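You operate a simulated robot arm through the tools that you are given. There is no shell and no other tool. Be economical: measure what you need, move in short steps, check, and stop when the job is done.

You run a simulated two-armed robot. Do the job below in one go: nothing can be reset, and whatever is moved stays where it is left.

Task
Put one of the stoppers from the top of the mould bench on the front strip of the pouring bench. Then shut the kiln door. Then take the grey bag and leave it on the dark slab. Then pull the green drawer open. Keep to this order. Set down upright: grey bag.

It is judged by the outcome, as a careful person would: the job done as asked, and still so three seconds after it is handed in. It fails if anything else is knocked over, pushed out of place, dropped, spilled or broken. Lids that push on must go on centred and level and be pressed home; caps that screw on are set level and turned clockwise until they are tight.

Robot
Two 6-joint arms with fingered hands on one trunk, on a base that drives. Base frame: it is fixed to the floor where the robot stands at the start and does not move with it; the origin is under the middle of the robot, x ahead of it, y to its left, z up. Units: mm, rad, N and s.
The left shoulder is at the start at [70, 168, 1494], the right one opposite. With the tool pointing down near the work surface each hand reaches from about 300 to 580 mm from the robot's upright axis, wherever it stands, measured 20 degrees to its own side. Places, roughly: dark slab (37x16x2 cm) [-900, 9500, 800]; front strip of the pouring bench (135x17 cm) [2440, -540, 800]; green drawer [700, -500, 400]; grey bag (7x7x10 cm) [-1200, 9100, 800]; kiln door [2700, 6500, 900]; stopper (3x3x4 cm) [900, 400, 900]. Payload 4 kg a hand.
The tool frame of a hand sits at the grasp point between the pads (the TCP): z along the fingers, y along the line on which they close. The tips reach 26 mm beyond it. The gripper opens to 132 mm. The gripper's body begins 73 mm behind the TCP. The gripper is a hand of 3 fingers: y runs from the thumb to the fingers, the wrist lies at [0, 0, -224] in the tool frame, and closing takes about 1.5 s.
Orientation is that of the tool frame in the base frame, as [roll, pitch, yaw] about the fixed x, y, z axes, in that order (R = Rz(yaw) Ry(pitch) Rx(roll)). With the fingers straight down and closing along the base's y, the tool's x points along the base's -x, its y along +y and its z along -z.

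Tools
- The arms move only by the tool jog_arm. It takes "left_targets", "right_targets" or both (then of equal length, played together; a hand with none holds still); each is a list of rows, each a list of 3 entries, a list of its own where there are three numbers: the closure, from 0 (fully open) to 1 (shut), then the shift along the tool's x, y, z in mm, then the turn, a rotation vector about the tool's x, y, z in rad. In form: [[jaw, [x, y, z], [wx, wy, wz]], ...]. A call has 1 to 8 rows; each row is the pose to reach, as a shift and turn from the pose commanded when the call began, along the tool's axes at that moment. A row lasts 0.2 s, in which the tool goes at most 50 mm and 0.15 rad; a call with a longer step from one row to the next is refused whole, and so is a gripper value outside its range. A pose out of reach is approached as far as the arm can. The call stops where the force on the tool passes 40 N (or 10 N more than at its start, if that is more) or the arm is blocked; 0.2 s more then pass. Each finger travels about 108 mm/s and halts on what it meets, pressing with about 32 N; the grip force reading is that of the motor and also rises with nothing between the fingers. The clock runs only during rows and for 0.2 s after the last one: add rows that repeat a pose to give the fingers time. It gives the time, the measured TCP pose, the force on the tool (base axes), the opening and the grip force at its end, in the units of the frame above (readings bear some noise), with the torque about the TCP (base axes, N m) and any sound that the robot's microphone picked up, and new pictures: "pictures" is both (left out), scene, wrist or none (wrist: the cameras of the hands that moved).
- Cameras (640 x 400 px; columns grow to the right, rows downward): "scene" is now at [110.7, -16.7, 1690.8]; the picture's right is [-0.27, -0.96, 0.00], its down [-0.85, 0.24, -0.46] and it looks along [0.45, -0.13, -0.89] (base axes); focal length 277 px, centre (320, 200). "left" rides on the left gripper at [-62, 3, -92] in its tool frame; the picture's right is [-0.05, -1.00, 0.00], its down [0.83, -0.04, -0.56] and it looks along [0.56, -0.03, 0.83] (tool axes); focal length 230 px, centre (320, 200). "right" rides on the right gripper at [62, 3, -92] in its tool frame; the picture's right is [-0.05, 1.00, 0.00], its down [-0.83, -0.04, -0.56] and it looks along [-0.55, -0.03, 0.83] (tool axes); focal length 230 px, centre (320, 200). There is no depth. A picture from a camera that has moved, and an enlarged one, comes with that camera's place and axes in the base frame and with its lens.
- raise_lower(by): slides the trunk up (or, below 0, down) by that many mm; the arms and the scene camera ride with it, the base frame stays. It gives what a move gives, with no picture.
- roll_base(legs): drives the robot by 1 to 6 legs, each [ahead, left, turn to the left] in mm, mm and rad, along the robot's own axes; the way and the turn of a leg run together, so that a leg with both is an arc; at most 1500 mm and 3.142 rad a leg. The arms and the cameras ride along, it lands a little off, and it stops where it bumps. It gives what a move gives, and a new picture of the scene camera.
- set_grasp(shape, hand): the hand has 3 fingers and takes this shape, open, in about a second: jaw (thumb against the fingers, like two jaws); tri (thumb and two fingers); tip (a fingertip pinch); poke (one finger out to press); point (the index stretched); flat (the hand flat); cup (the hand cupped); fist (a fist). The gripper value then closes the fingers along that shape, each until it touches; the sizes above hold for jaw. It gives what a move gives, with no picture.
- pan_tilt(pan, tilt): turns the head with the scene camera to pan (to the left, within 1.501 rad either way) and tilt (down, from -0.506 to 1.204), counted from straight ahead of the robot. It gives what a move gives, and a new picture of the scene camera.
- zoom(camera, box): a new picture of the part [left, top, right, bottom] of that camera's present view, enlarged. No time passes.
- hand_in(): hands the job in; it is judged then, once.

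Go step by step. Nothing tells you exact positions but the pictures and the camera data: compare them with the known pose of the tool, close in by small moves and look again before you grip or let go. The budget is 165 turns and 260 pictures, counting those below and the enlarged ones. Unless the task says otherwise, let go and move clear before handing in.

The tools are called after "Request:" as a command line: name --argument value ..., lists and objects as JSON in quotes. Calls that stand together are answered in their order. jog_arm: Moves the arms, as the interface text tells. Its arguments: {"type":"object","properties":{"left_targets":{"type":"array"},"right_targets":{"type":"array"},"pictures":{"type":"string","enum":["both","scene","wrist","none"]}},"required":[]} The other tools are called the same way: raise_lower (by) slides the trunk up or down; set_grasp (shape, hand) gives the hand a shape; roll_base (legs) drives the base; pan_tilt (pan, tilt) turns the head that bears the scene camera; zoom (camera, box) takes an enlarged picture of a part of a camera's view; hand_in () hands the job in.

At the start:

```text
clock: 0.0
left_ee_pos: [595.6, 172.7, 1155.8]
left_ee_rot: [-3.141, 0.003, -3.14]
left_wrist_force: [0.7, 0.2, -0.5]
left_torque: [0.01, 0.0, 0.0]
left_width: 132.0
left_grip_force: 0.0
left_shape: jaw
right_ee_pos: [546.4, -342.4, 1122.7]
right_ee_rot: [3.141, 0.0, 3.141]
right_wrist_force: [-0.3, 0.4, 0.2]
right_torque: [0.03, -0.01, 0.01]
right_width: 132.0
right_grip_force: 0.1
right_shape: jaw
trunk travel left (down, up): [-940.0, 0.0]
robot x, y, heading: [0.7, -2.8, 0.001]
head pan, tilt: [-0.276, 1.089]
```

scene: 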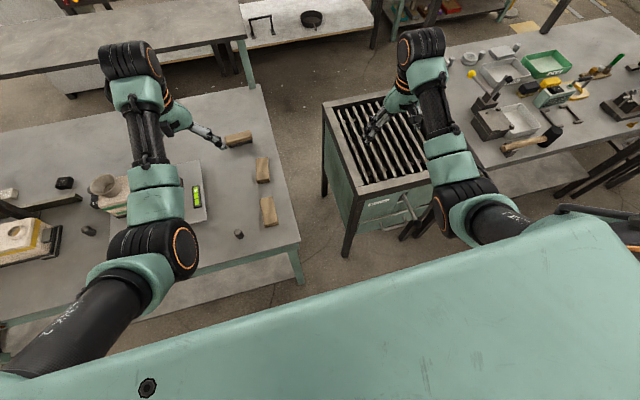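
right: 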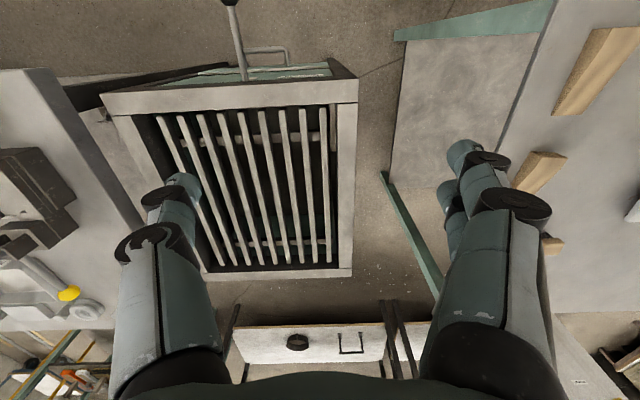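
left: 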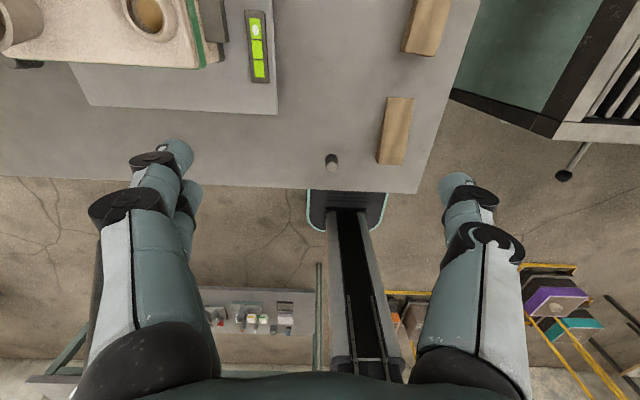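

I see the mould bench ahead-left with a small dark cylinder near its front edge (about [483,142,870]). I'll zoom in to check which are stoppers.

Request:
zoom --camera "left" --box '[270, 110, 430, 210]'

Request:
zoom --camera "scene" --box '[0, 120, 320, 320]'

Request:
pan_tilt --pan 0.0 --tilt 0.45

```text
4.00 times, centred on (350, 160) of left
camera zoom: at [657.7, 174.9, 1248.6], right [0.05, -1.0, 0.0], down [-0.83, -0.04, 0.55], along [-0.55, -0.03, -0.83], focal length 920 px, centre (200, 360)
```

zoom: 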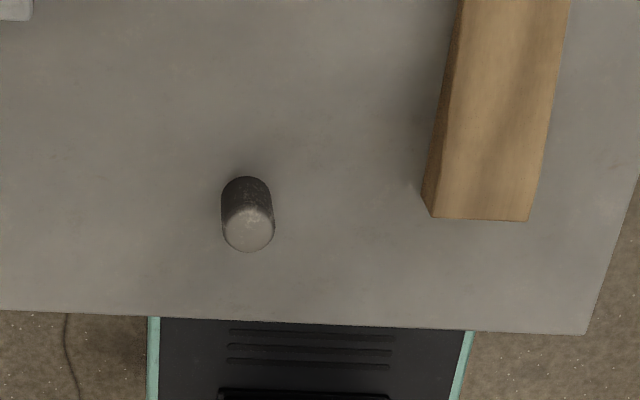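

```text
2.00 times, centred on (160, 220) of scene
camera zoom: at [110.7, -16.7, 1690.8], right [-0.27, -0.96, 0.0], down [-0.85, 0.24, -0.46], along [0.45, -0.13, -0.89], focal length 554 px, centre (640, 160)
```

zoom: 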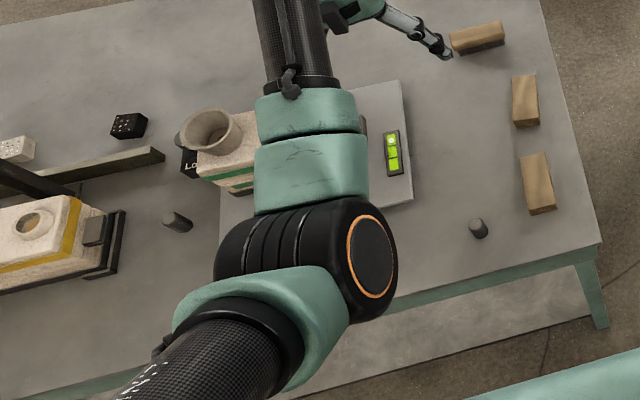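

```text
clock: 1.0
left_ee_pos: [595.8, 172.0, 1156.4]
left_ee_rot: [3.141, 0.002, 3.141]
left_wrist_force: [0.1, 0.2, -0.2]
left_torque: [0.03, -0.01, -0.03]
left_width: 131.6
left_grip_force: 0.1
left_shape: jaw
right_ee_pos: [546.9, -342.3, 1121.9]
right_ee_rot: [-3.141, -0.001, -3.141]
right_wrist_force: [-0.3, 0.4, 0.4]
right_torque: [0.0, -0.01, -0.01]
right_width: 132.2
right_grip_force: 0.0
right_shape: jaw
trunk travel left (down, up): [-940.0, 0.0]
robot x, y, heading: [-2.2, 1.8, 0.002]
head pan, tilt: [0.0, 0.45]
camera scene: at [141.2, 0.7, 1742.3], right [0.0, -1.0, 0.0], down [-0.44, 0.0, -0.9], along [0.9, 0.0, -0.44], focal length 277 px, centre (320, 200)
```

scene: 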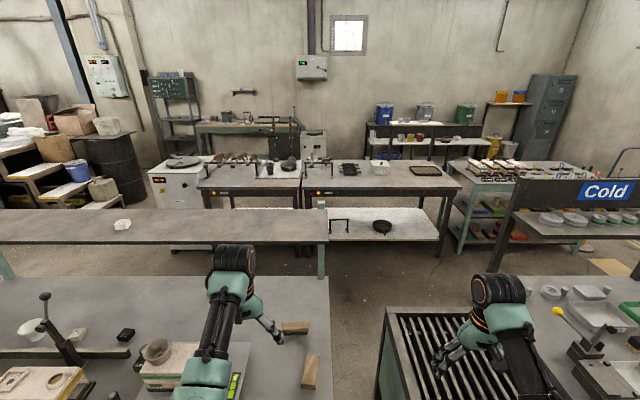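

The cylinders at the front of the mould bench are the stoppers; the nearest one lies at about [483,142]. I move the left hand above it with a half-closed jaw.

Request:
jog_arm --left_targets '[[0.2, [28, -8, 35], [0, 0, 0]], [0.4, [56, -15, 70], [0, 0, 0]], [0.45, [84, -23, 105], [0, 0, 0]], [0.45, [113, -30, 140], [0, 0, 0]], [0.45, [113, -30, 156], [0, 0, 0]]]' --pictures "wrist"

```text
clock: 2.2
left_ee_pos: [551.0, 175.4, 1064.8]
left_ee_rot: [3.085, 0.146, -3.127]
left_wrist_force: [-0.5, -0.7, 0.1]
left_torque: [-0.02, 0.03, 0.0]
left_width: 73.4
left_grip_force: 0.1
left_shape: jaw
right_ee_pos: [547.8, -342.8, 1122.6]
right_ee_rot: [3.141, 0.0, 3.14]
right_wrist_force: [-0.2, 0.8, -0.4]
right_torque: [0.0, 0.0, 0.04]
right_width: 131.8
right_grip_force: 0.1
right_shape: jaw
trunk travel left (down, up): [-940.0, 0.0]
robot x, y, heading: [-1.0, 0.7, 0.002]
head pan, tilt: [0.0, 0.45]
stopped in row 5 (left hand): the arm was blocked; the commanded pose is now the measured one
camera left: at [598.9, 173.6, 1166.5], right [0.07, -1.0, -0.05], down [-0.9, -0.09, 0.42], along [-0.43, 0.01, -0.9], focal length 230 px, centre (320, 200)
```

left: 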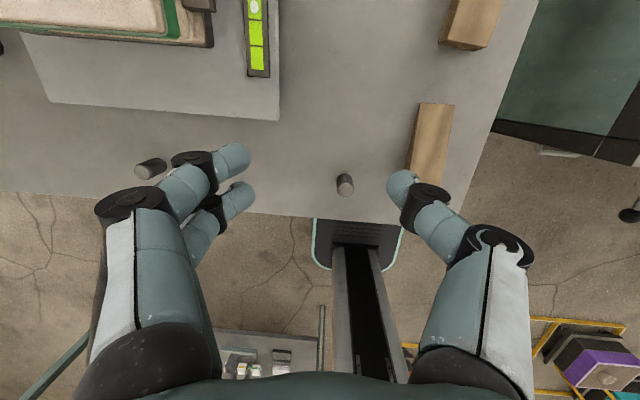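

The stopper shows ahead-below of the hand, but the arm blocked at z 1065; I think the trunk is too high for this posture. I'll lower it by 120 mm and check.

Request:
raise_lower --by -120

Request:
jog_arm --left_targets '[[0.45, [0, 0, 0], [0.03, 0.07, 0]], [0.45, [0, 0, 0], [0.055, 0.146, 0]]]' --pictures "both"

```text
clock: 3.7
left_ee_pos: [551.5, 176.4, 945.9]
left_ee_rot: [3.086, 0.148, -3.129]
left_wrist_force: [-0.3, 0.7, 0.0]
left_torque: [-0.03, 0.03, 0.01]
left_width: 73.1
left_grip_force: 0.0
left_shape: jaw
right_ee_pos: [547.4, -342.6, 1003.4]
right_ee_rot: [-3.141, 0.002, -3.142]
right_wrist_force: [-0.3, -0.2, 0.0]
right_torque: [0.0, 0.01, -0.01]
right_width: 131.8
right_grip_force: 0.1
right_shape: jaw
trunk travel left (down, up): [-820.0, 120.0]
robot x, y, heading: [-1.3, 1.9, -0.006]
head pan, tilt: [0.0, 0.45]
```

```text
clock: 4.3
left_ee_pos: [549.9, 173.5, 944.9]
left_ee_rot: [-3.137, -0.003, -3.126]
left_wrist_force: [0.1, 0.7, 0.6]
left_torque: [0.02, 0.01, 0.03]
left_width: 73.2
left_grip_force: 0.1
left_shape: jaw
right_ee_pos: [547.6, -341.1, 1002.9]
right_ee_rot: [3.142, -0.001, 3.139]
right_wrist_force: [0.5, -0.6, -0.2]
right_torque: [0.02, 0.03, 0.0]
right_width: 131.8
right_grip_force: 0.1
right_shape: jaw
trunk travel left (down, up): [-820.0, 120.0]
robot x, y, heading: [0.3, 2.2, -0.004]
head pan, tilt: [0.0, 0.45]
camera scene: at [142.3, 1.5, 1622.3], right [0.0, -1.0, 0.0], down [-0.44, 0.0, -0.9], along [0.9, 0.0, -0.44], focal length 277 px, centre (320, 200)
camera left: at [612.4, 177.1, 1036.7], right [0.07, -1.0, 0.0], down [-0.83, -0.05, 0.56], along [-0.56, -0.04, -0.83], focal length 230 px, centre (320, 200)
```

scene: 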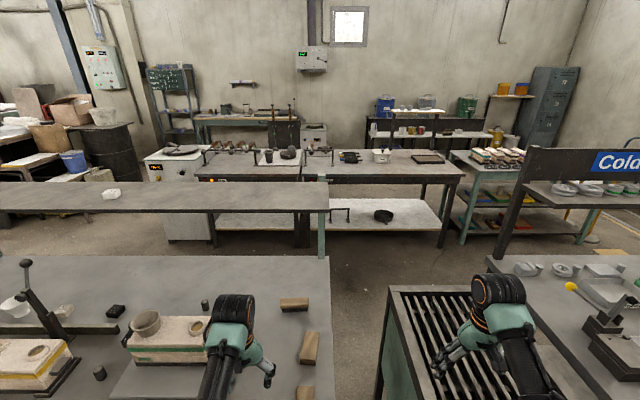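
left: 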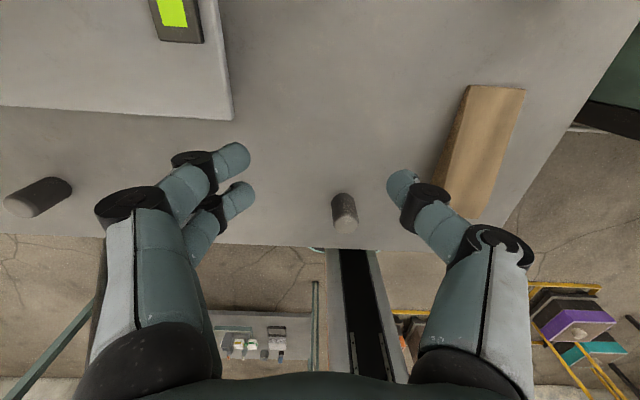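

The stopper is now triangulated at about [476,144], spanning z 824–864. I move over it at z 900 then look.

Request:
jog_arm --left_targets '[[0.45, [25, -10, 10], [0, 0, 0]], [0.45, [50, -20, 20], [0, 0, 0]], [0.45, [74, -29, 35], [0, 0, 0]], [0.45, [74, -29, 45], [0, 0, 0]]]' --pictures "wrist"

```text
clock: 5.5
left_ee_pos: [488.5, 190.8, 908.0]
left_ee_rot: [3.066, 0.036, -3.106]
left_wrist_force: [-0.1, -0.4, 21.9]
left_torque: [-1.1, 0.1, -0.03]
left_width: 71.7
left_grip_force: 0.0
left_shape: jaw
right_ee_pos: [546.7, -342.1, 1003.1]
right_ee_rot: [-3.141, 0.003, -3.141]
right_wrist_force: [0.7, 0.4, 0.2]
right_torque: [0.04, 0.06, 0.0]
right_width: 131.6
right_grip_force: 0.0
right_shape: jaw
trunk travel left (down, up): [-820.0, 120.0]
robot x, y, heading: [0.7, 0.0, -0.005]
head pan, tilt: [0.0, 0.45]
stopped in row 4 (left hand): the arm was blocked; the commanded pose is now the measured one
camera left: at [547.8, 187.7, 1002.3], right [0.09, -0.99, -0.08], down [-0.85, -0.12, 0.52], along [-0.53, 0.02, -0.85], focal length 230 px, centre (320, 200)
```

left: 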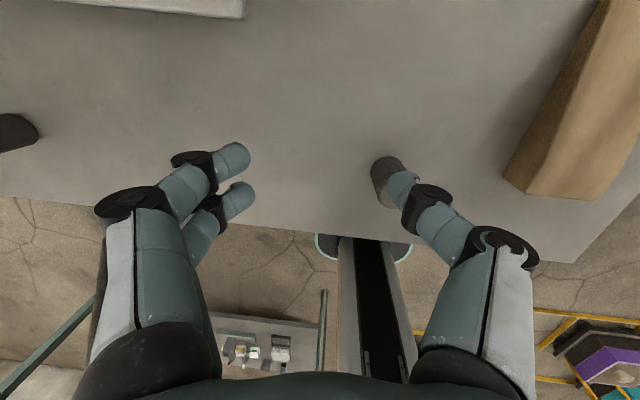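

The thumb is resting on the stopper top: the arm couldn't reach inward to y 144. I lift straight up and will shift the base to the right instead.

Request:
jog_arm --left_targets '[[0.45, [0, 0, -30], [0, 0, 0]], [0.45, [0, 0, -60], [0.037, 0.018, 0]], [0.45, [0, 0, -60], [0.075, 0.036, 0]]]' --pictures "wrist"

```text
clock: 6.3
left_ee_pos: [489.6, 182.8, 963.8]
left_ee_rot: [-3.139, -0.003, -3.107]
left_wrist_force: [-0.6, 0.6, 0.8]
left_torque: [-0.01, -0.04, -0.01]
left_width: 72.8
left_grip_force: 0.0
left_shape: jaw
right_ee_pos: [547.8, -342.5, 1001.3]
right_ee_rot: [-3.141, 0.001, -3.141]
right_wrist_force: [0.2, 0.9, -0.3]
right_torque: [0.0, -0.01, -0.02]
right_width: 132.1
right_grip_force: 0.0
right_shape: jaw
trunk travel left (down, up): [-820.0, 120.0]
robot x, y, heading: [2.0, 0.7, 0.001]
head pan, tilt: [0.0, 0.45]
camera left: at [551.9, 186.8, 1057.0], right [0.09, -1.0, 0.0], down [-0.83, -0.07, 0.56], along [-0.56, -0.05, -0.83], focal length 230 px, centre (320, 200)
```

left: 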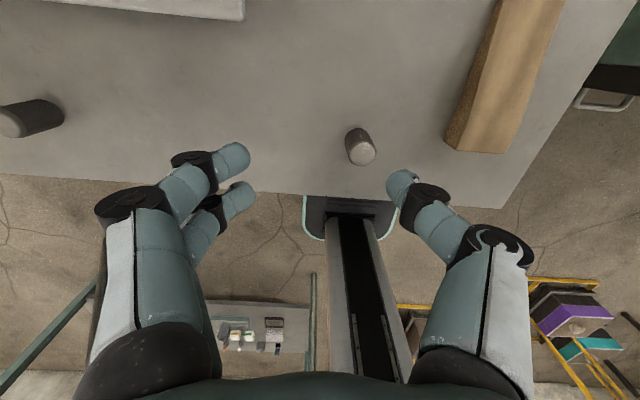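

The stopper still stands at about [475,143]. I shift the base by [-13,-40].

Request:
roll_base --legs '[[-14, -40, 0]]'

Request:
zoom --camera "left" --box '[160, 80, 480, 280]'

```text
clock: 7.2
left_ee_pos: [476.6, 149.1, 962.0]
left_ee_rot: [-3.138, -0.006, -3.104]
left_wrist_force: [0.2, -0.2, -0.9]
left_torque: [-0.03, -0.03, 0.01]
left_width: 73.0
left_grip_force: 0.1
left_shape: jaw
right_ee_pos: [535.3, -377.0, 1004.0]
right_ee_rot: [-3.137, -0.002, -3.14]
right_wrist_force: [0.2, 1.1, -0.7]
right_torque: [-0.05, 0.02, 0.01]
right_width: 132.0
right_grip_force: 0.2
right_shape: jaw
trunk travel left (down, up): [-820.0, 120.0]
robot x, y, heading: [-17.3, -38.6, 0.003]
head pan, tilt: [0.0, 0.45]
camera scene: at [130.2, -30.0, 1622.1], right [0.0, -1.0, 0.01], down [-0.44, -0.01, -0.9], along [0.9, 0.0, -0.44], focal length 277 px, centre (320, 200)
```

scene: 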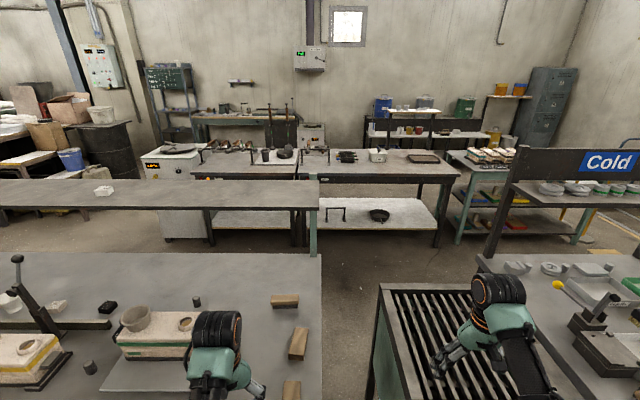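

```text
2.00 times, centred on (320, 180) of left
camera zoom: at [538.5, 154.8, 1053.7], right [0.09, -1.0, 0.0], down [-0.82, -0.07, 0.56], along [-0.56, -0.05, -0.83], focal length 460 px, centre (320, 240)
```

zoom: 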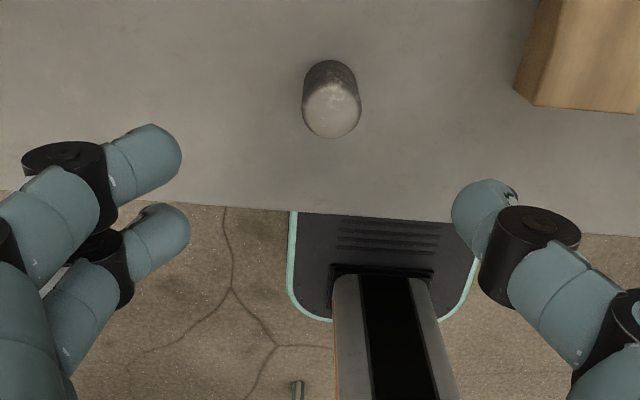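

The stopper sits straight below the hand, at [476.6,144]. I go down with a 4 mm side correction.

Request:
jog_arm --left_targets '[[0.45, [0, -4, 35], [0, 0, 0]], [0.45, [0, -4, 70], [0, 0, 0]], [0.45, [0, -4, 90], [0, 0, 0]], [0.45, [0, -4, 104], [0, 0, 0]]]' --pictures "wrist"

```text
clock: 8.2
left_ee_pos: [474.7, 140.4, 866.6]
left_ee_rot: [3.141, 0.008, -3.104]
left_wrist_force: [2.2, -0.2, 23.5]
left_torque: [0.75, 0.05, -0.04]
left_width: 71.9
left_grip_force: 0.1
left_shape: jaw
right_ee_pos: [529.7, -382.0, 1005.4]
right_ee_rot: [3.14, 0.003, 3.141]
right_wrist_force: [-1.1, 0.9, 0.9]
right_torque: [-0.03, -0.01, 0.02]
right_width: 132.0
right_grip_force: 0.0
right_shape: jaw
trunk travel left (down, up): [-820.0, 120.0]
robot x, y, heading: [-12.6, -38.7, -0.0]
head pan, tilt: [0.0, 0.45]
camera left: at [535.9, 145.1, 959.1], right [0.09, -1.0, 0.0], down [-0.83, -0.07, 0.55], along [-0.55, -0.05, -0.84], focal length 230 px, centre (320, 200)
```

left: 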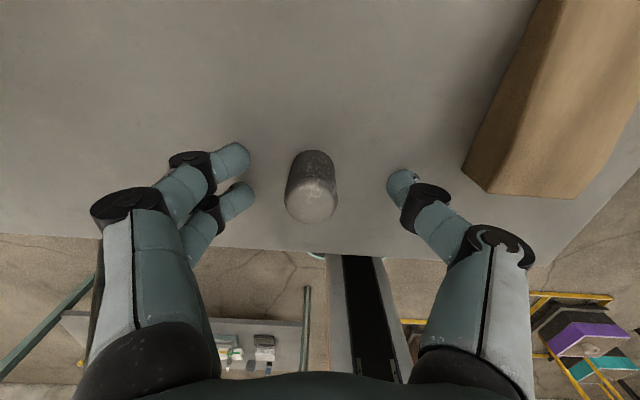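

Fingertips touched the bench (bench about z 840), stopper centred between them. I raise 6 mm and close.

Request:
jog_arm --left_targets '[[0.45, [-3, 3, -6], [0, 0, 0]], [0.6, [-3, 3, -6], [0, 0, 0]], [0.7, [-3, 3, -6], [0, 0, 0]], [0.85, [-3, 3, -6], [0, 0, 0]], [0.9, [-3, 3, -6], [0, 0, 0]], [0.9, [-3, 3, -6], [0, 0, 0]]]' --pictures "wrist"

```text
clock: 9.6
left_ee_pos: [477.2, 143.4, 866.8]
left_ee_rot: [3.14, -0.004, -3.106]
left_wrist_force: [0.1, -0.1, 1.2]
left_torque: [0.02, -0.03, 0.04]
left_width: 15.4
left_grip_force: 32.3
left_shape: jaw
right_ee_pos: [534.0, -381.1, 1001.7]
right_ee_rot: [3.14, 0.0, -3.14]
right_wrist_force: [-0.3, 0.1, -0.4]
right_torque: [-0.02, 0.02, 0.02]
right_width: 131.9
right_grip_force: 0.1
right_shape: jaw
trunk travel left (down, up): [-820.0, 120.0]
robot x, y, heading: [-12.1, -39.7, -0.002]
head pan, tilt: [0.0, 0.45]
camera left: at [538.9, 148.3, 958.6], right [0.09, -1.0, 0.0], down [-0.83, -0.07, 0.56], along [-0.56, -0.05, -0.83], focal length 230 px, centre (320, 200)
```

left: 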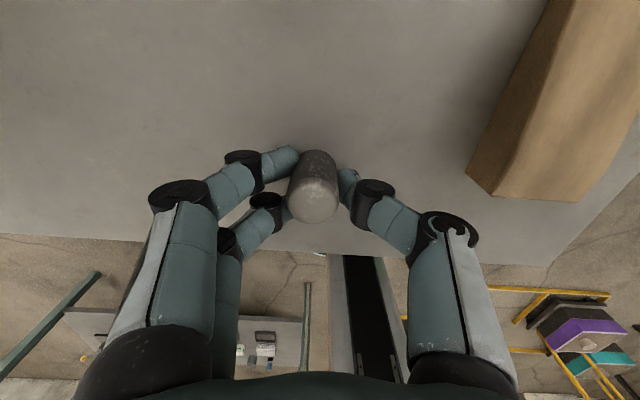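

The fingers hold it from both sides; I close fully and lift a bit to test.

Request:
jog_arm --left_targets '[[1, [0, 0, 0], [0, 0, 0]], [1, [0, 0, 0], [0, 0, 0]], [1, [0, 0, -30], [0, 0, 0]], [1, [0, 0, -70], [0, 0, 0]], [1, [0, 0, -100], [0, 0, 0]]]' --pictures "wrist"

```text
clock: 10.8
left_ee_pos: [477.4, 143.4, 966.7]
left_ee_rot: [3.14, -0.002, -3.104]
left_wrist_force: [0.2, 0.8, 0.4]
left_torque: [-0.03, 0.01, -0.02]
left_width: 15.4
left_grip_force: 31.9
left_shape: jaw
right_ee_pos: [533.4, -381.4, 1002.3]
right_ee_rot: [3.138, 0.001, -3.138]
right_wrist_force: [-0.4, 0.1, 0.3]
right_torque: [0.0, 0.03, 0.04]
right_width: 131.9
right_grip_force: 0.0
right_shape: jaw
trunk travel left (down, up): [-820.0, 120.0]
robot x, y, heading: [-15.8, -41.3, 0.0]
head pan, tilt: [0.0, 0.45]
camera left: at [539.8, 147.7, 1058.9], right [0.09, -1.0, 0.0], down [-0.83, -0.07, 0.56], along [-0.56, -0.05, -0.83], focal length 230 px, centre (320, 200)
```

left: 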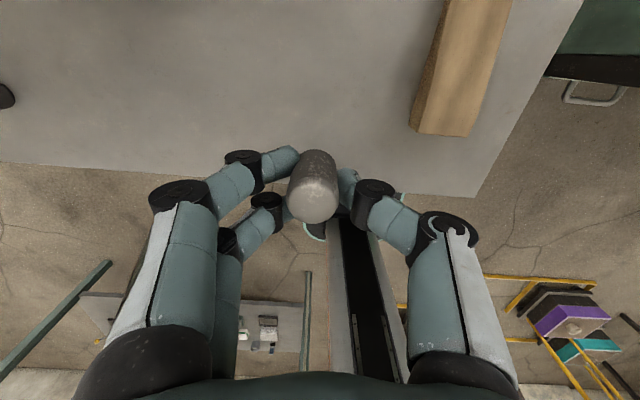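

The stopper is held. Now I raise the trunk back and look around for a route.

Request:
raise_lower --by 120

Request:
pan_tilt --pan 1.2 --tilt 0.45

Request:
pan_tilt --pan -1.2 --tilt 0.45

Request:
pan_tilt --pan -0.2 --tilt 0.9

```text
clock: 12.3
left_ee_pos: [477.7, 144.2, 1086.8]
left_ee_rot: [3.14, -0.001, -3.106]
left_wrist_force: [-0.2, 0.3, -0.5]
left_torque: [-0.02, 0.04, 0.02]
left_width: 15.1
left_grip_force: 32.4
left_shape: jaw
right_ee_pos: [533.4, -381.1, 1122.6]
right_ee_rot: [3.139, -0.001, -3.139]
right_wrist_force: [-0.3, 0.8, 0.5]
right_torque: [0.03, -0.02, -0.01]
right_width: 131.7
right_grip_force: 0.1
right_shape: jaw
trunk travel left (down, up): [-940.0, 0.0]
robot x, y, heading: [-10.2, -39.6, -0.0]
head pan, tilt: [0.0, 0.45]
```

```text
clock: 13.7
left_ee_pos: [478.0, 144.1, 1087.1]
left_ee_rot: [3.141, -0.002, -3.107]
left_wrist_force: [-0.9, 0.9, -0.4]
left_torque: [-0.01, 0.01, 0.01]
left_width: 15.6
left_grip_force: 32.4
left_shape: jaw
right_ee_pos: [534.1, -381.9, 1123.7]
right_ee_rot: [3.14, 0.0, -3.139]
right_wrist_force: [-0.2, 0.6, 0.3]
right_torque: [0.02, 0.03, 0.02]
right_width: 131.7
right_grip_force: 0.0
right_shape: jaw
trunk travel left (down, up): [-940.0, 0.0]
robot x, y, heading: [-14.7, -38.7, -0.002]
head pan, tilt: [1.201, 0.45]
camera scene: at [69.1, 47.2, 1742.4], right [0.93, -0.36, 0.0], down [-0.16, -0.41, -0.9], along [0.33, 0.84, -0.44], focal length 277 px, centre (320, 200)
```

scene: 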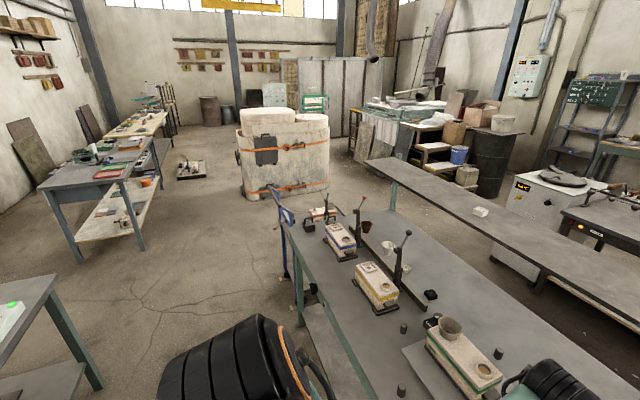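

```text
clock: 15.9
left_ee_pos: [477.6, 143.4, 1086.2]
left_ee_rot: [3.138, -0.003, -3.103]
left_wrist_force: [-0.1, -0.4, -0.4]
left_torque: [-0.03, -0.01, 0.01]
left_width: 15.3
left_grip_force: 32.1
left_shape: jaw
right_ee_pos: [533.5, -381.1, 1122.7]
right_ee_rot: [3.141, 0.001, -3.141]
right_wrist_force: [-0.2, -0.4, 0.4]
right_torque: [-0.01, 0.0, -0.01]
right_width: 132.1
right_grip_force: 0.0
right_shape: jaw
trunk travel left (down, up): [-940.0, 0.0]
robot x, y, heading: [-11.3, -38.4, -0.002]
head pan, tilt: [-1.201, 0.45]
camera scene: at [69.0, -124.2, 1742.4], right [-0.93, -0.36, 0.0], down [-0.16, 0.41, -0.9], along [0.33, -0.84, -0.44], focal length 277 px, centre (320, 200)
```

scene: 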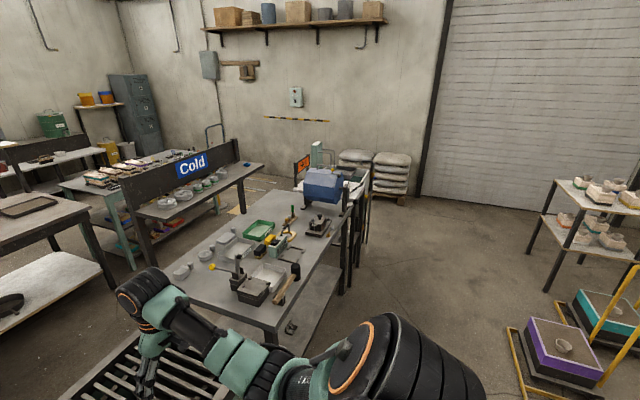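

```text
clock: 17.2
left_ee_pos: [478.7, 143.6, 1086.2]
left_ee_rot: [3.139, -0.003, -3.105]
left_wrist_force: [0.6, 0.1, -1.0]
left_torque: [0.0, 0.04, 0.04]
left_width: 15.1
left_grip_force: 32.3
left_shape: jaw
right_ee_pos: [534.2, -380.9, 1122.2]
right_ee_rot: [3.138, 0.0, -3.139]
right_wrist_force: [-0.6, 0.0, 0.0]
right_torque: [-0.03, 0.0, 0.03]
right_width: 131.7
right_grip_force: 0.0
right_shape: jaw
trunk travel left (down, up): [-940.0, 0.0]
robot x, y, heading: [-11.9, -36.6, -0.001]
head pan, tilt: [-0.201, 0.901]
camera scene: at [109.7, -53.6, 1704.0], right [-0.2, -0.98, 0.0], down [-0.77, 0.16, -0.62], along [0.61, -0.12, -0.78], focal length 277 px, centre (320, 200)
```

scene: 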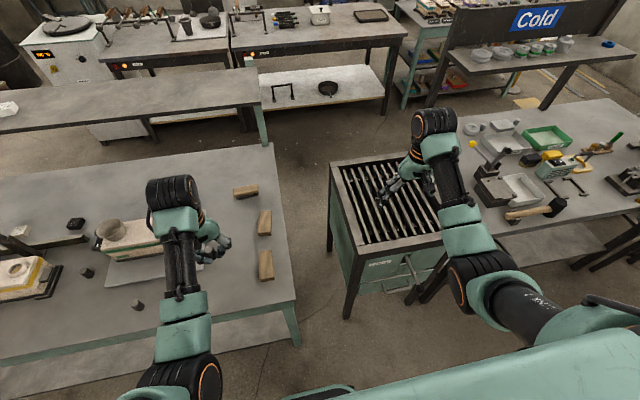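

From the pictures the gap between mould bench and grate is only about 23 cm, so I need to go around: to the right past the tool bench end, where the floor looks open. I back off, turn right and drive part way, then look.

Request:
roll_base --legs '[[-140, 0, 0], [0, 0, -1.571], [1400, 0, 0]]'

Request:
pan_tilt --pan 0.7 --tilt 0.45

```text
clock: 28.6
left_ee_pos: [83.0, -1869.9, 1086.4]
left_ee_rot: [3.139, 0.0, 1.634]
left_wrist_force: [0.3, 0.5, 1.2]
left_torque: [-0.02, 0.02, -0.02]
left_width: 13.7
left_grip_force: 32.0
left_shape: jaw
right_ee_pos: [-438.1, -1939.6, 1122.2]
right_ee_rot: [3.14, -0.001, 1.6]
right_wrist_force: [-0.4, 0.8, -1.0]
right_torque: [0.0, 0.02, 0.0]
right_width: 131.9
right_grip_force: 0.0
right_shape: jaw
trunk travel left (down, up): [-940.0, 0.0]
robot x, y, heading: [-112.6, -1382.0, -1.543]
head pan, tilt: [-0.201, 0.901]
camera scene: at [-125.1, -1506.9, 1704.1], right [-0.99, 0.17, 0.0], down [0.13, 0.77, -0.62], along [-0.11, -0.61, -0.78], focal length 277 px, centre (320, 200)
```

scene: 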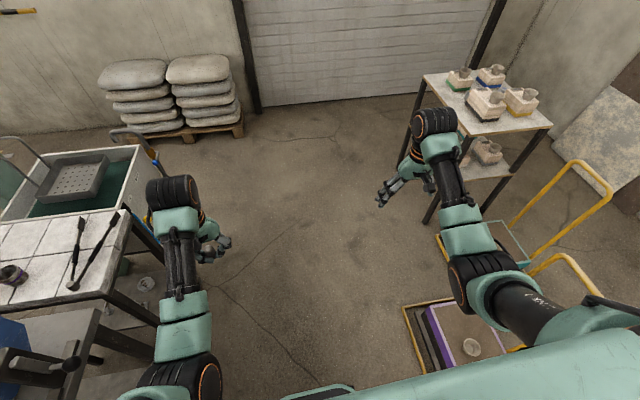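

```text
clock: 29.8
left_ee_pos: [85.0, -1870.3, 1087.4]
left_ee_rot: [3.141, -0.001, 1.637]
left_wrist_force: [0.9, -0.5, -0.8]
left_torque: [-0.02, -0.01, -0.02]
left_width: 13.8
left_grip_force: 31.7
left_shape: jaw
right_ee_pos: [-437.6, -1940.1, 1122.5]
right_ee_rot: [3.139, 0.0, 1.6]
right_wrist_force: [0.2, -0.2, -0.8]
right_torque: [0.0, -0.01, 0.03]
right_width: 131.9
right_grip_force: 0.1
right_shape: jaw
trunk travel left (down, up): [-940.0, 0.0]
robot x, y, heading: [-112.2, -1389.0, -1.541]
head pan, tilt: [0.7, 0.45]
camera scene: at [-51.0, -1501.9, 1742.3], right [-0.75, -0.67, 0.0], down [-0.29, 0.33, -0.9], along [0.6, -0.67, -0.44], focal length 277 px, centre (320, 200)
```

scene: 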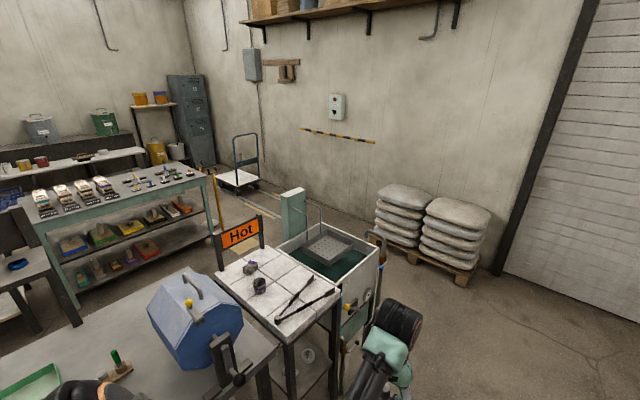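

The Cold shelf turns out to stand on the tool bench, so there is an open aisle at x≈1300–2350, reachable by going round the sink (y≈-3200). I drive round it.

Request:
roll_base --legs '[[1400, 0, 0], [420, 0, 0], [0, 0, 1.543], [1500, 0, 0], [400, 0, 0]]'

Request:
pan_tilt --pan 1.3 --tilt 0.5

```text
clock: 51.8
left_ee_pos: [2326.7, -2877.2, 1087.3]
left_ee_rot: [3.14, -0.001, -3.051]
left_wrist_force: [-0.1, -0.8, -0.5]
left_torque: [0.02, -0.01, 0.02]
left_width: 12.1
left_grip_force: 32.2
left_shape: jaw
right_ee_pos: [2409.8, -3396.6, 1123.8]
right_ee_rot: [3.139, 0.002, -3.086]
right_wrist_force: [0.4, -0.4, -0.7]
right_torque: [-0.02, -0.01, 0.03]
right_width: 132.0
right_grip_force: 0.1
right_shape: jaw
trunk travel left (down, up): [-940.0, 0.0]
robot x, y, heading: [1845.6, -3087.8, 0.051]
head pan, tilt: [0.7, 0.45]
camera scene: at [1960.2, -3019.7, 1742.6], right [0.69, -0.73, 0.0], down [-0.32, -0.3, -0.9], along [0.66, 0.62, -0.43], focal length 277 px, centre (320, 200)
```

scene: 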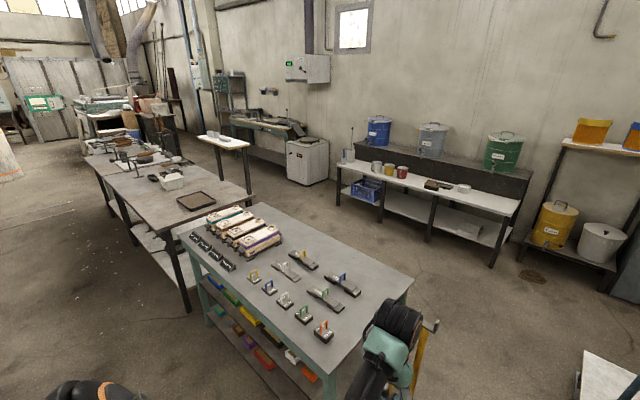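

```text
clock: 52.8
left_ee_pos: [2327.4, -2876.5, 1086.0]
left_ee_rot: [3.14, -0.003, -3.052]
left_wrist_force: [0.2, -0.3, 0.5]
left_torque: [0.0, -0.01, 0.02]
left_width: 12.4
left_grip_force: 32.3
left_shape: jaw
right_ee_pos: [2411.3, -3398.0, 1123.0]
right_ee_rot: [3.14, 0.002, -3.085]
right_wrist_force: [0.1, -0.2, 0.1]
right_torque: [0.01, 0.03, 0.0]
right_width: 131.9
right_grip_force: 0.1
right_shape: jaw
trunk travel left (down, up): [-940.0, 0.0]
robot x, y, heading: [1844.7, -3086.0, 0.055]
head pan, tilt: [1.3, 0.499]
camera scene: at [1915.9, -2993.8, 1737.9], right [0.98, -0.21, 0.0], down [-0.1, -0.47, -0.88], along [0.19, 0.86, -0.48], focal length 277 px, centre (320, 200)
```

scene: 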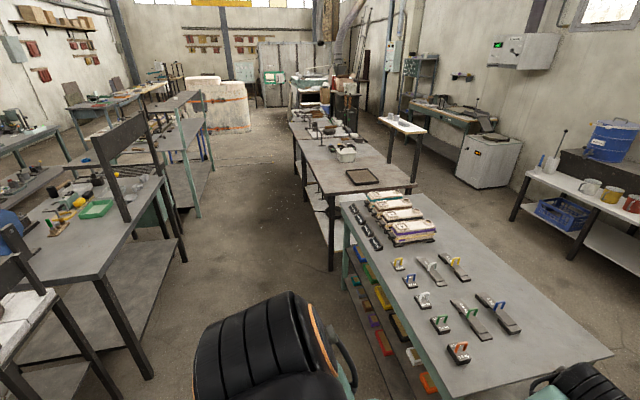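

The aisle in front of the pouring bench is wide and clear. The jaw reading has crept down, so I check the stopper in the left hand.

Request:
zoom --camera "left" --box '[160, 100, 480, 300]'

```text
2.00 times, centred on (320, 200) of left
camera zoom: at [2389.6, -2869.2, 1178.6], right [0.14, -0.99, 0.0], down [-0.82, -0.12, 0.56], along [-0.55, -0.08, -0.83], focal length 460 px, centre (320, 200)
```

zoom: 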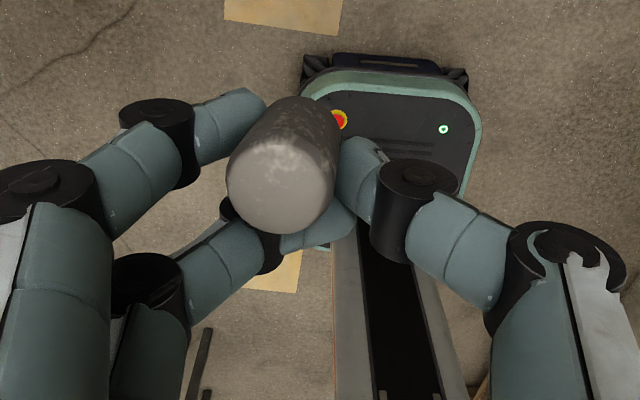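

The stopper is slowly tilting in the grip, so I go straight on: sideways along the aisle to the pouring bench.

Request:
roll_base --legs '[[0, 1145, -0.055], [0, 1145, 0], [100, 0, 0]]'

Request:
pan_tilt --pan 0.1 --tilt 0.9

Request:
zoom --camera "left" --box '[0, 0, 640, 400]'

```text
clock: 64.8
left_ee_pos: [2412.2, -620.7, 1088.8]
left_ee_rot: [3.14, 0.004, -3.121]
left_wrist_force: [-0.1, -0.1, -0.2]
left_torque: [0.01, -0.05, -0.02]
left_width: 12.4
left_grip_force: 31.7
left_shape: jaw
right_ee_pos: [2458.2, -1146.1, 1126.0]
right_ee_rot: [3.139, 0.007, 3.124]
right_wrist_force: [-0.7, 0.4, 0.2]
right_torque: [-0.02, -0.04, 0.0]
right_width: 131.8
right_grip_force: 0.1
right_shape: jaw
trunk travel left (down, up): [-940.0, 0.0]
robot x, y, heading: [1922.6, -790.4, -0.018]
head pan, tilt: [1.3, 0.499]
camera scene: at [1990.0, -707.5, 1738.3], right [0.96, -0.28, 0.0], down [-0.13, -0.46, -0.88], along [0.25, 0.84, -0.48], focal length 277 px, centre (320, 200)
```

scene: 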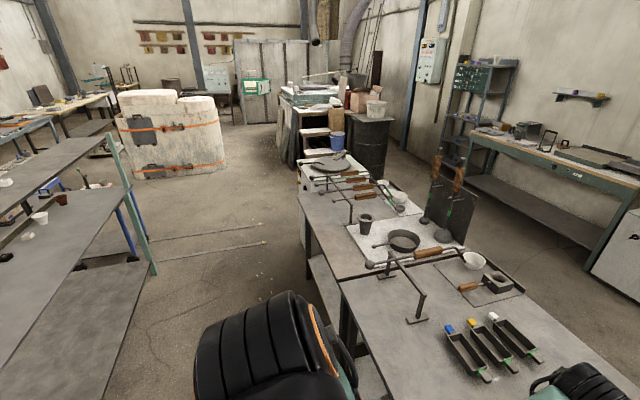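

```text
clock: 66.2
left_ee_pos: [2418.7, -621.4, 1086.3]
left_ee_rot: [3.14, -0.002, -3.123]
left_wrist_force: [0.5, -0.2, 0.5]
left_torque: [-0.01, 0.03, 0.01]
left_width: 12.3
left_grip_force: 31.7
left_shape: jaw
right_ee_pos: [2463.4, -1146.4, 1121.8]
right_ee_rot: [3.141, -0.001, 3.124]
right_wrist_force: [0.5, -0.5, 0.1]
right_torque: [0.01, 0.01, -0.01]
right_width: 132.1
right_grip_force: 0.0
right_shape: jaw
trunk travel left (down, up): [-940.0, 0.0]
robot x, y, heading: [1926.6, -796.3, -0.016]
head pan, tilt: [0.099, 0.901]
camera scene: at [2048.1, -788.7, 1704.0], right [0.08, -1.0, 0.0], down [-0.78, -0.06, -0.62], along [0.62, 0.05, -0.78], focal length 277 px, centre (320, 200)
```

scene: 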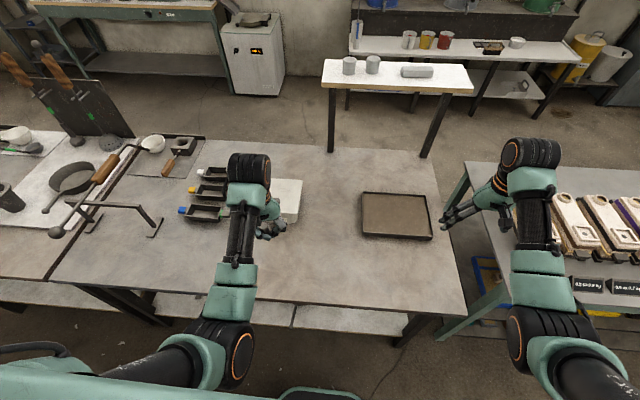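

```text
1.00 times, centred on (320, 200) of left (not enlarged: the box is as wide or as high as the picture)
camera zoom: at [2480.0, -617.6, 1178.3], right [0.07, -1.0, 0.0], down [-0.83, -0.06, 0.56], along [-0.56, -0.04, -0.83], focal length 230 px, centre (320, 200)
```

zoom: 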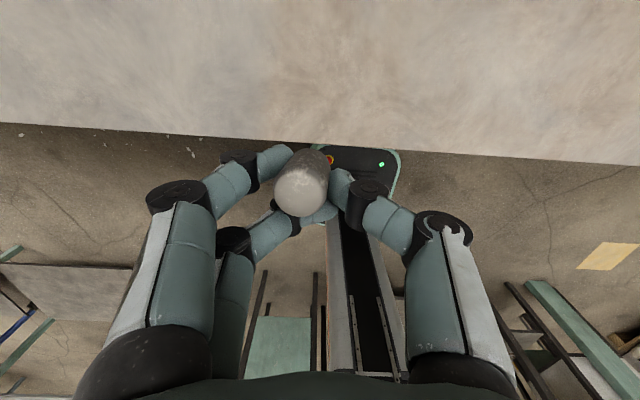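

The bench top is about z 815 and its front edge about x 2353; the stopper hangs over the strip at [2419,-621]. I raise the right hand for clearance and then lower the trunk.

Request:
jog_arm --right_targets '[[0, [0, 0, -45], [0, 0, 0]], [0, [0, 0, -90], [0, 0, 0]], [0, [0, 0, -135], [0, 0, 0]]]' --left_targets '[[1, [-5, 0, 0], [0, 0, 0]], [1, [-10, 0, 0], [0, 0, 0]], [1, [-15, 0, 0], [0, 0, 0]]]' --pictures "none"

Request:
raise_lower --by -190

Request:
zoom --camera "left" --box '[80, 50, 560, 350]'

```text
clock: 67.0
left_ee_pos: [2433.7, -621.6, 1085.2]
left_ee_rot: [3.138, -0.002, -3.124]
left_wrist_force: [-0.3, 0.1, -0.5]
left_torque: [0.02, -0.03, -0.04]
left_width: 12.3
left_grip_force: 32.1
left_shape: jaw
right_ee_pos: [2514.4, -1171.6, 1175.5]
right_ee_rot: [3.141, 0.0, 3.125]
right_wrist_force: [0.3, -0.2, 0.7]
right_torque: [0.02, -0.01, -0.04]
right_width: 131.8
right_grip_force: 0.1
right_shape: jaw
right hand out of reach, approached as far as the arm can: row 1, 2, 3
trunk travel left (down, up): [-940.0, 0.0]
robot x, y, heading: [1925.8, -797.2, -0.016]
head pan, tilt: [0.099, 0.901]
```

```text
clock: 69.1
left_ee_pos: [2433.4, -621.5, 897.0]
left_ee_rot: [3.141, -0.001, -3.122]
left_wrist_force: [0.1, 0.6, -0.6]
left_torque: [-0.01, -0.03, -0.02]
left_width: 12.1
left_grip_force: 31.8
left_shape: jaw
right_ee_pos: [2514.4, -1173.4, 985.9]
right_ee_rot: [3.14, 0.004, 3.123]
right_wrist_force: [-0.6, -0.3, 0.7]
right_torque: [0.01, 0.01, -0.02]
right_width: 131.9
right_grip_force: 0.0
right_shape: jaw
trunk travel left (down, up): [-750.0, 190.0]
robot x, y, heading: [1921.0, -795.6, -0.018]
head pan, tilt: [0.099, 0.901]
```

```text
1.33 times, centred on (320, 200) of left
camera zoom: at [2494.2, -617.6, 988.9], right [0.07, -1.0, 0.0], down [-0.83, -0.06, 0.56], along [-0.56, -0.04, -0.83], focal length 307 px, centre (320, 200)
```

zoom: 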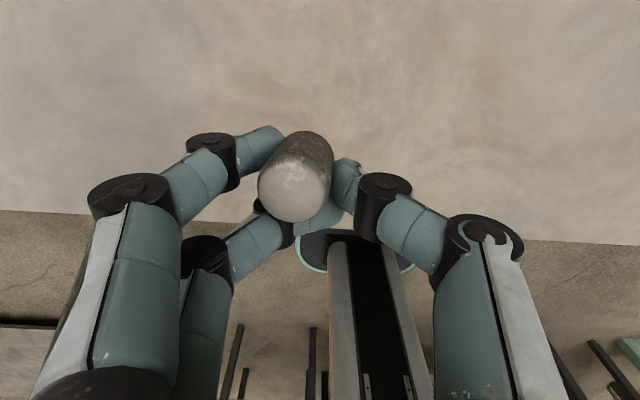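

Lowering by arm now in small steps until I feel contact with the bench.

Request:
jog_arm --left_targets '[[1, [0, 0, 20], [0, 0, 0]], [1, [0, 0, 36], [0, 0, 0]], [1, [0, 0, 42], [0, 0, 0]], [1, [0, 0, 46], [0, 0, 0]], [1, [0, 0, 49], [0, 0, 0]], [1, [0, 0, 52], [0, 0, 0]]]' --pictures "wrist"

```text
clock: 70.5
left_ee_pos: [2432.3, -620.6, 843.7]
left_ee_rot: [-3.142, -0.002, -3.123]
left_wrist_force: [0.4, 0.1, 0.1]
left_torque: [0.03, -0.02, -0.01]
left_width: 12.3
left_grip_force: 32.0
left_shape: jaw
right_ee_pos: [2512.7, -1173.1, 985.4]
right_ee_rot: [3.141, 0.0, 3.124]
right_wrist_force: [-0.1, -0.1, 0.6]
right_torque: [0.01, -0.01, 0.01]
right_width: 131.9
right_grip_force: 0.0
right_shape: jaw
trunk travel left (down, up): [-750.0, 190.0]
robot x, y, heading: [1921.0, -794.7, -0.018]
head pan, tilt: [0.099, 0.901]
camera left: at [2494.2, -617.9, 936.1], right [0.07, -1.0, 0.0], down [-0.83, -0.06, 0.56], along [-0.56, -0.04, -0.83], focal length 230 px, centre (320, 200)
```

left: 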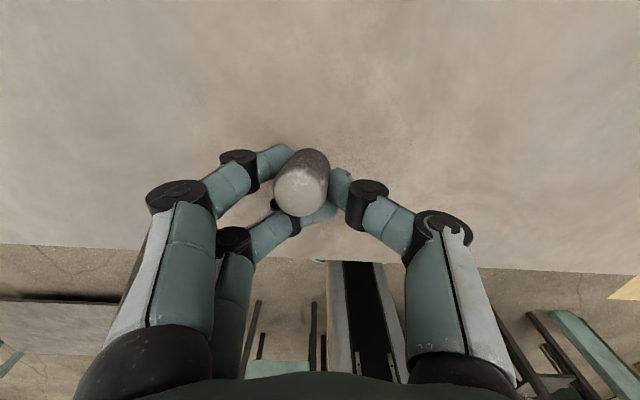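

Request:
jog_arm --left_targets '[[1, [0, 0, 3], [0, 0, 0]], [1, [0, 0, 6], [0, 0, 0]], [1, [0, 0, 9], [0, 0, 0]], [1, [0, 0, 12], [0, 0, 0]], [1, [0, 0, 15], [0, 0, 0]]]' --pictures "wrist"

```text
clock: 71.7
left_ee_pos: [2432.3, -621.3, 828.5]
left_ee_rot: [3.14, -0.001, -3.122]
left_wrist_force: [0.0, -0.1, 0.1]
left_torque: [0.01, 0.01, 0.03]
left_width: 12.2
left_grip_force: 32.4
left_shape: jaw
right_ee_pos: [2515.2, -1172.5, 985.1]
right_ee_rot: [3.139, -0.001, 3.124]
right_wrist_force: [-0.2, -0.2, -0.4]
right_torque: [-0.01, 0.0, -0.01]
right_width: 132.2
right_grip_force: 0.1
right_shape: jaw
trunk travel left (down, up): [-750.0, 190.0]
robot x, y, heading: [1922.7, -794.9, -0.016]
head pan, tilt: [0.099, 0.901]
camera left: at [2493.9, -617.8, 921.0], right [0.07, -1.0, 0.0], down [-0.83, -0.06, 0.56], along [-0.56, -0.04, -0.83], focal length 230 px, centre (320, 200)
```

left: 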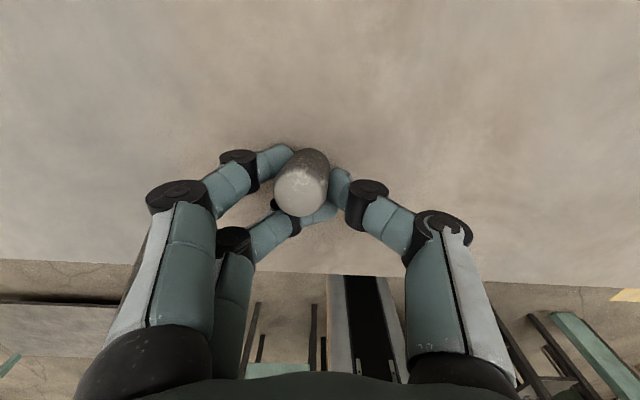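

No contact yet; continuing down.

Request:
jog_arm --left_targets '[[1, [0, 0, 3], [0, 0, 0]], [1, [0, 0, 6], [0, 0, 0]], [1, [0, 0, 9], [0, 0, 0]], [1, [0, 0, 11], [0, 0, 0]]]' --pictures "wrist"

```text
clock: 72.8
left_ee_pos: [2434.9, -620.2, 824.8]
left_ee_rot: [3.139, 0.016, -3.121]
left_wrist_force: [-5.9, 0.4, 22.9]
left_torque: [0.39, -0.02, 0.11]
left_width: 15.2
left_grip_force: 32.1
left_shape: jaw
right_ee_pos: [2512.0, -1173.9, 986.3]
right_ee_rot: [3.14, 0.003, 3.126]
right_wrist_force: [0.2, 0.1, 0.7]
right_torque: [0.02, 0.0, 0.01]
right_width: 132.0
right_grip_force: 0.0
right_shape: jaw
trunk travel left (down, up): [-750.0, 190.0]
robot x, y, heading: [1920.1, -795.7, -0.019]
head pan, tilt: [0.099, 0.901]
stopped in row 4 (left hand): the force on the tool passed its limit at 41 N (the readings are from after the stop); the commanded pose is now the measured one
camera left: at [2495.3, -617.3, 918.3], right [0.07, -1.0, 0.0], down [-0.84, -0.06, 0.54], along [-0.54, -0.04, -0.84], focal length 230 px, centre (320, 200)
```

left: 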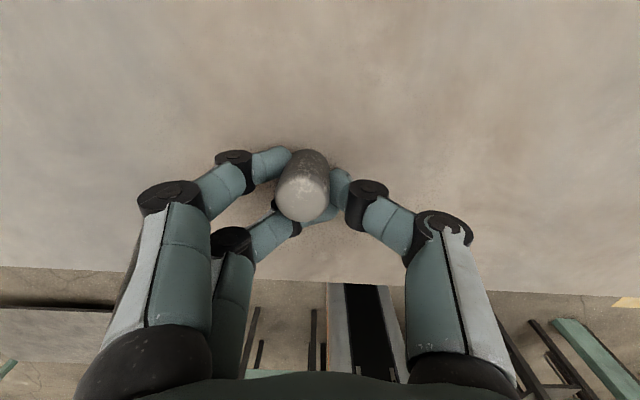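

The stopper touched down and straightened. I relax by 2 mm and open gently.

Request:
jog_arm --left_targets '[[1, [0, 0, -2], [0, 0, 0]], [0.8, [0, 0, -2], [0, 0, 0]], [0.7, [0, 0, -2], [0, 0, 0]], [0.55, [0, 0, -2], [0, 0, 0]], [0.45, [0, 0, -2], [0, 0, 0]], [0.45, [0, 0, -2], [0, 0, 0]]]' --pictures "wrist"

```text
clock: 74.2
left_ee_pos: [2435.2, -621.6, 826.6]
left_ee_rot: [3.138, 0.013, -3.123]
left_wrist_force: [1.8, -1.3, 24.1]
left_torque: [0.0, 0.05, -0.02]
left_width: 62.3
left_grip_force: 0.0
left_shape: jaw
right_ee_pos: [2512.6, -1173.6, 987.7]
right_ee_rot: [3.141, 0.003, 3.126]
right_wrist_force: [-0.4, 0.9, 0.2]
right_torque: [-0.04, 0.0, 0.01]
right_width: 131.6
right_grip_force: 0.0
right_shape: jaw
trunk travel left (down, up): [-750.0, 190.0]
robot x, y, heading: [1921.7, -794.8, -0.014]
head pan, tilt: [0.099, 0.901]
camera left: at [2495.2, -618.0, 919.2], right [0.07, -1.0, 0.0], down [-0.84, -0.06, 0.54], along [-0.54, -0.04, -0.84], focal length 230 px, centre (320, 200)
```

left: 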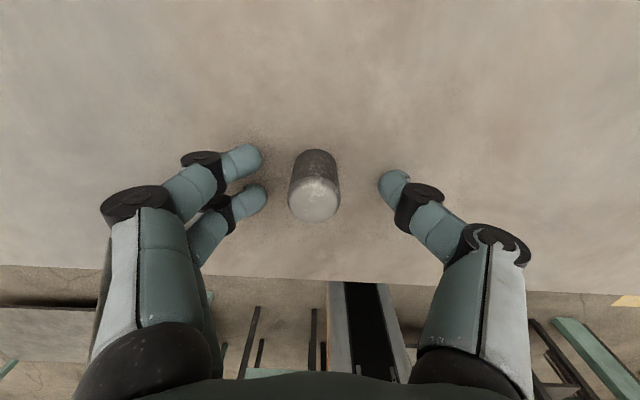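

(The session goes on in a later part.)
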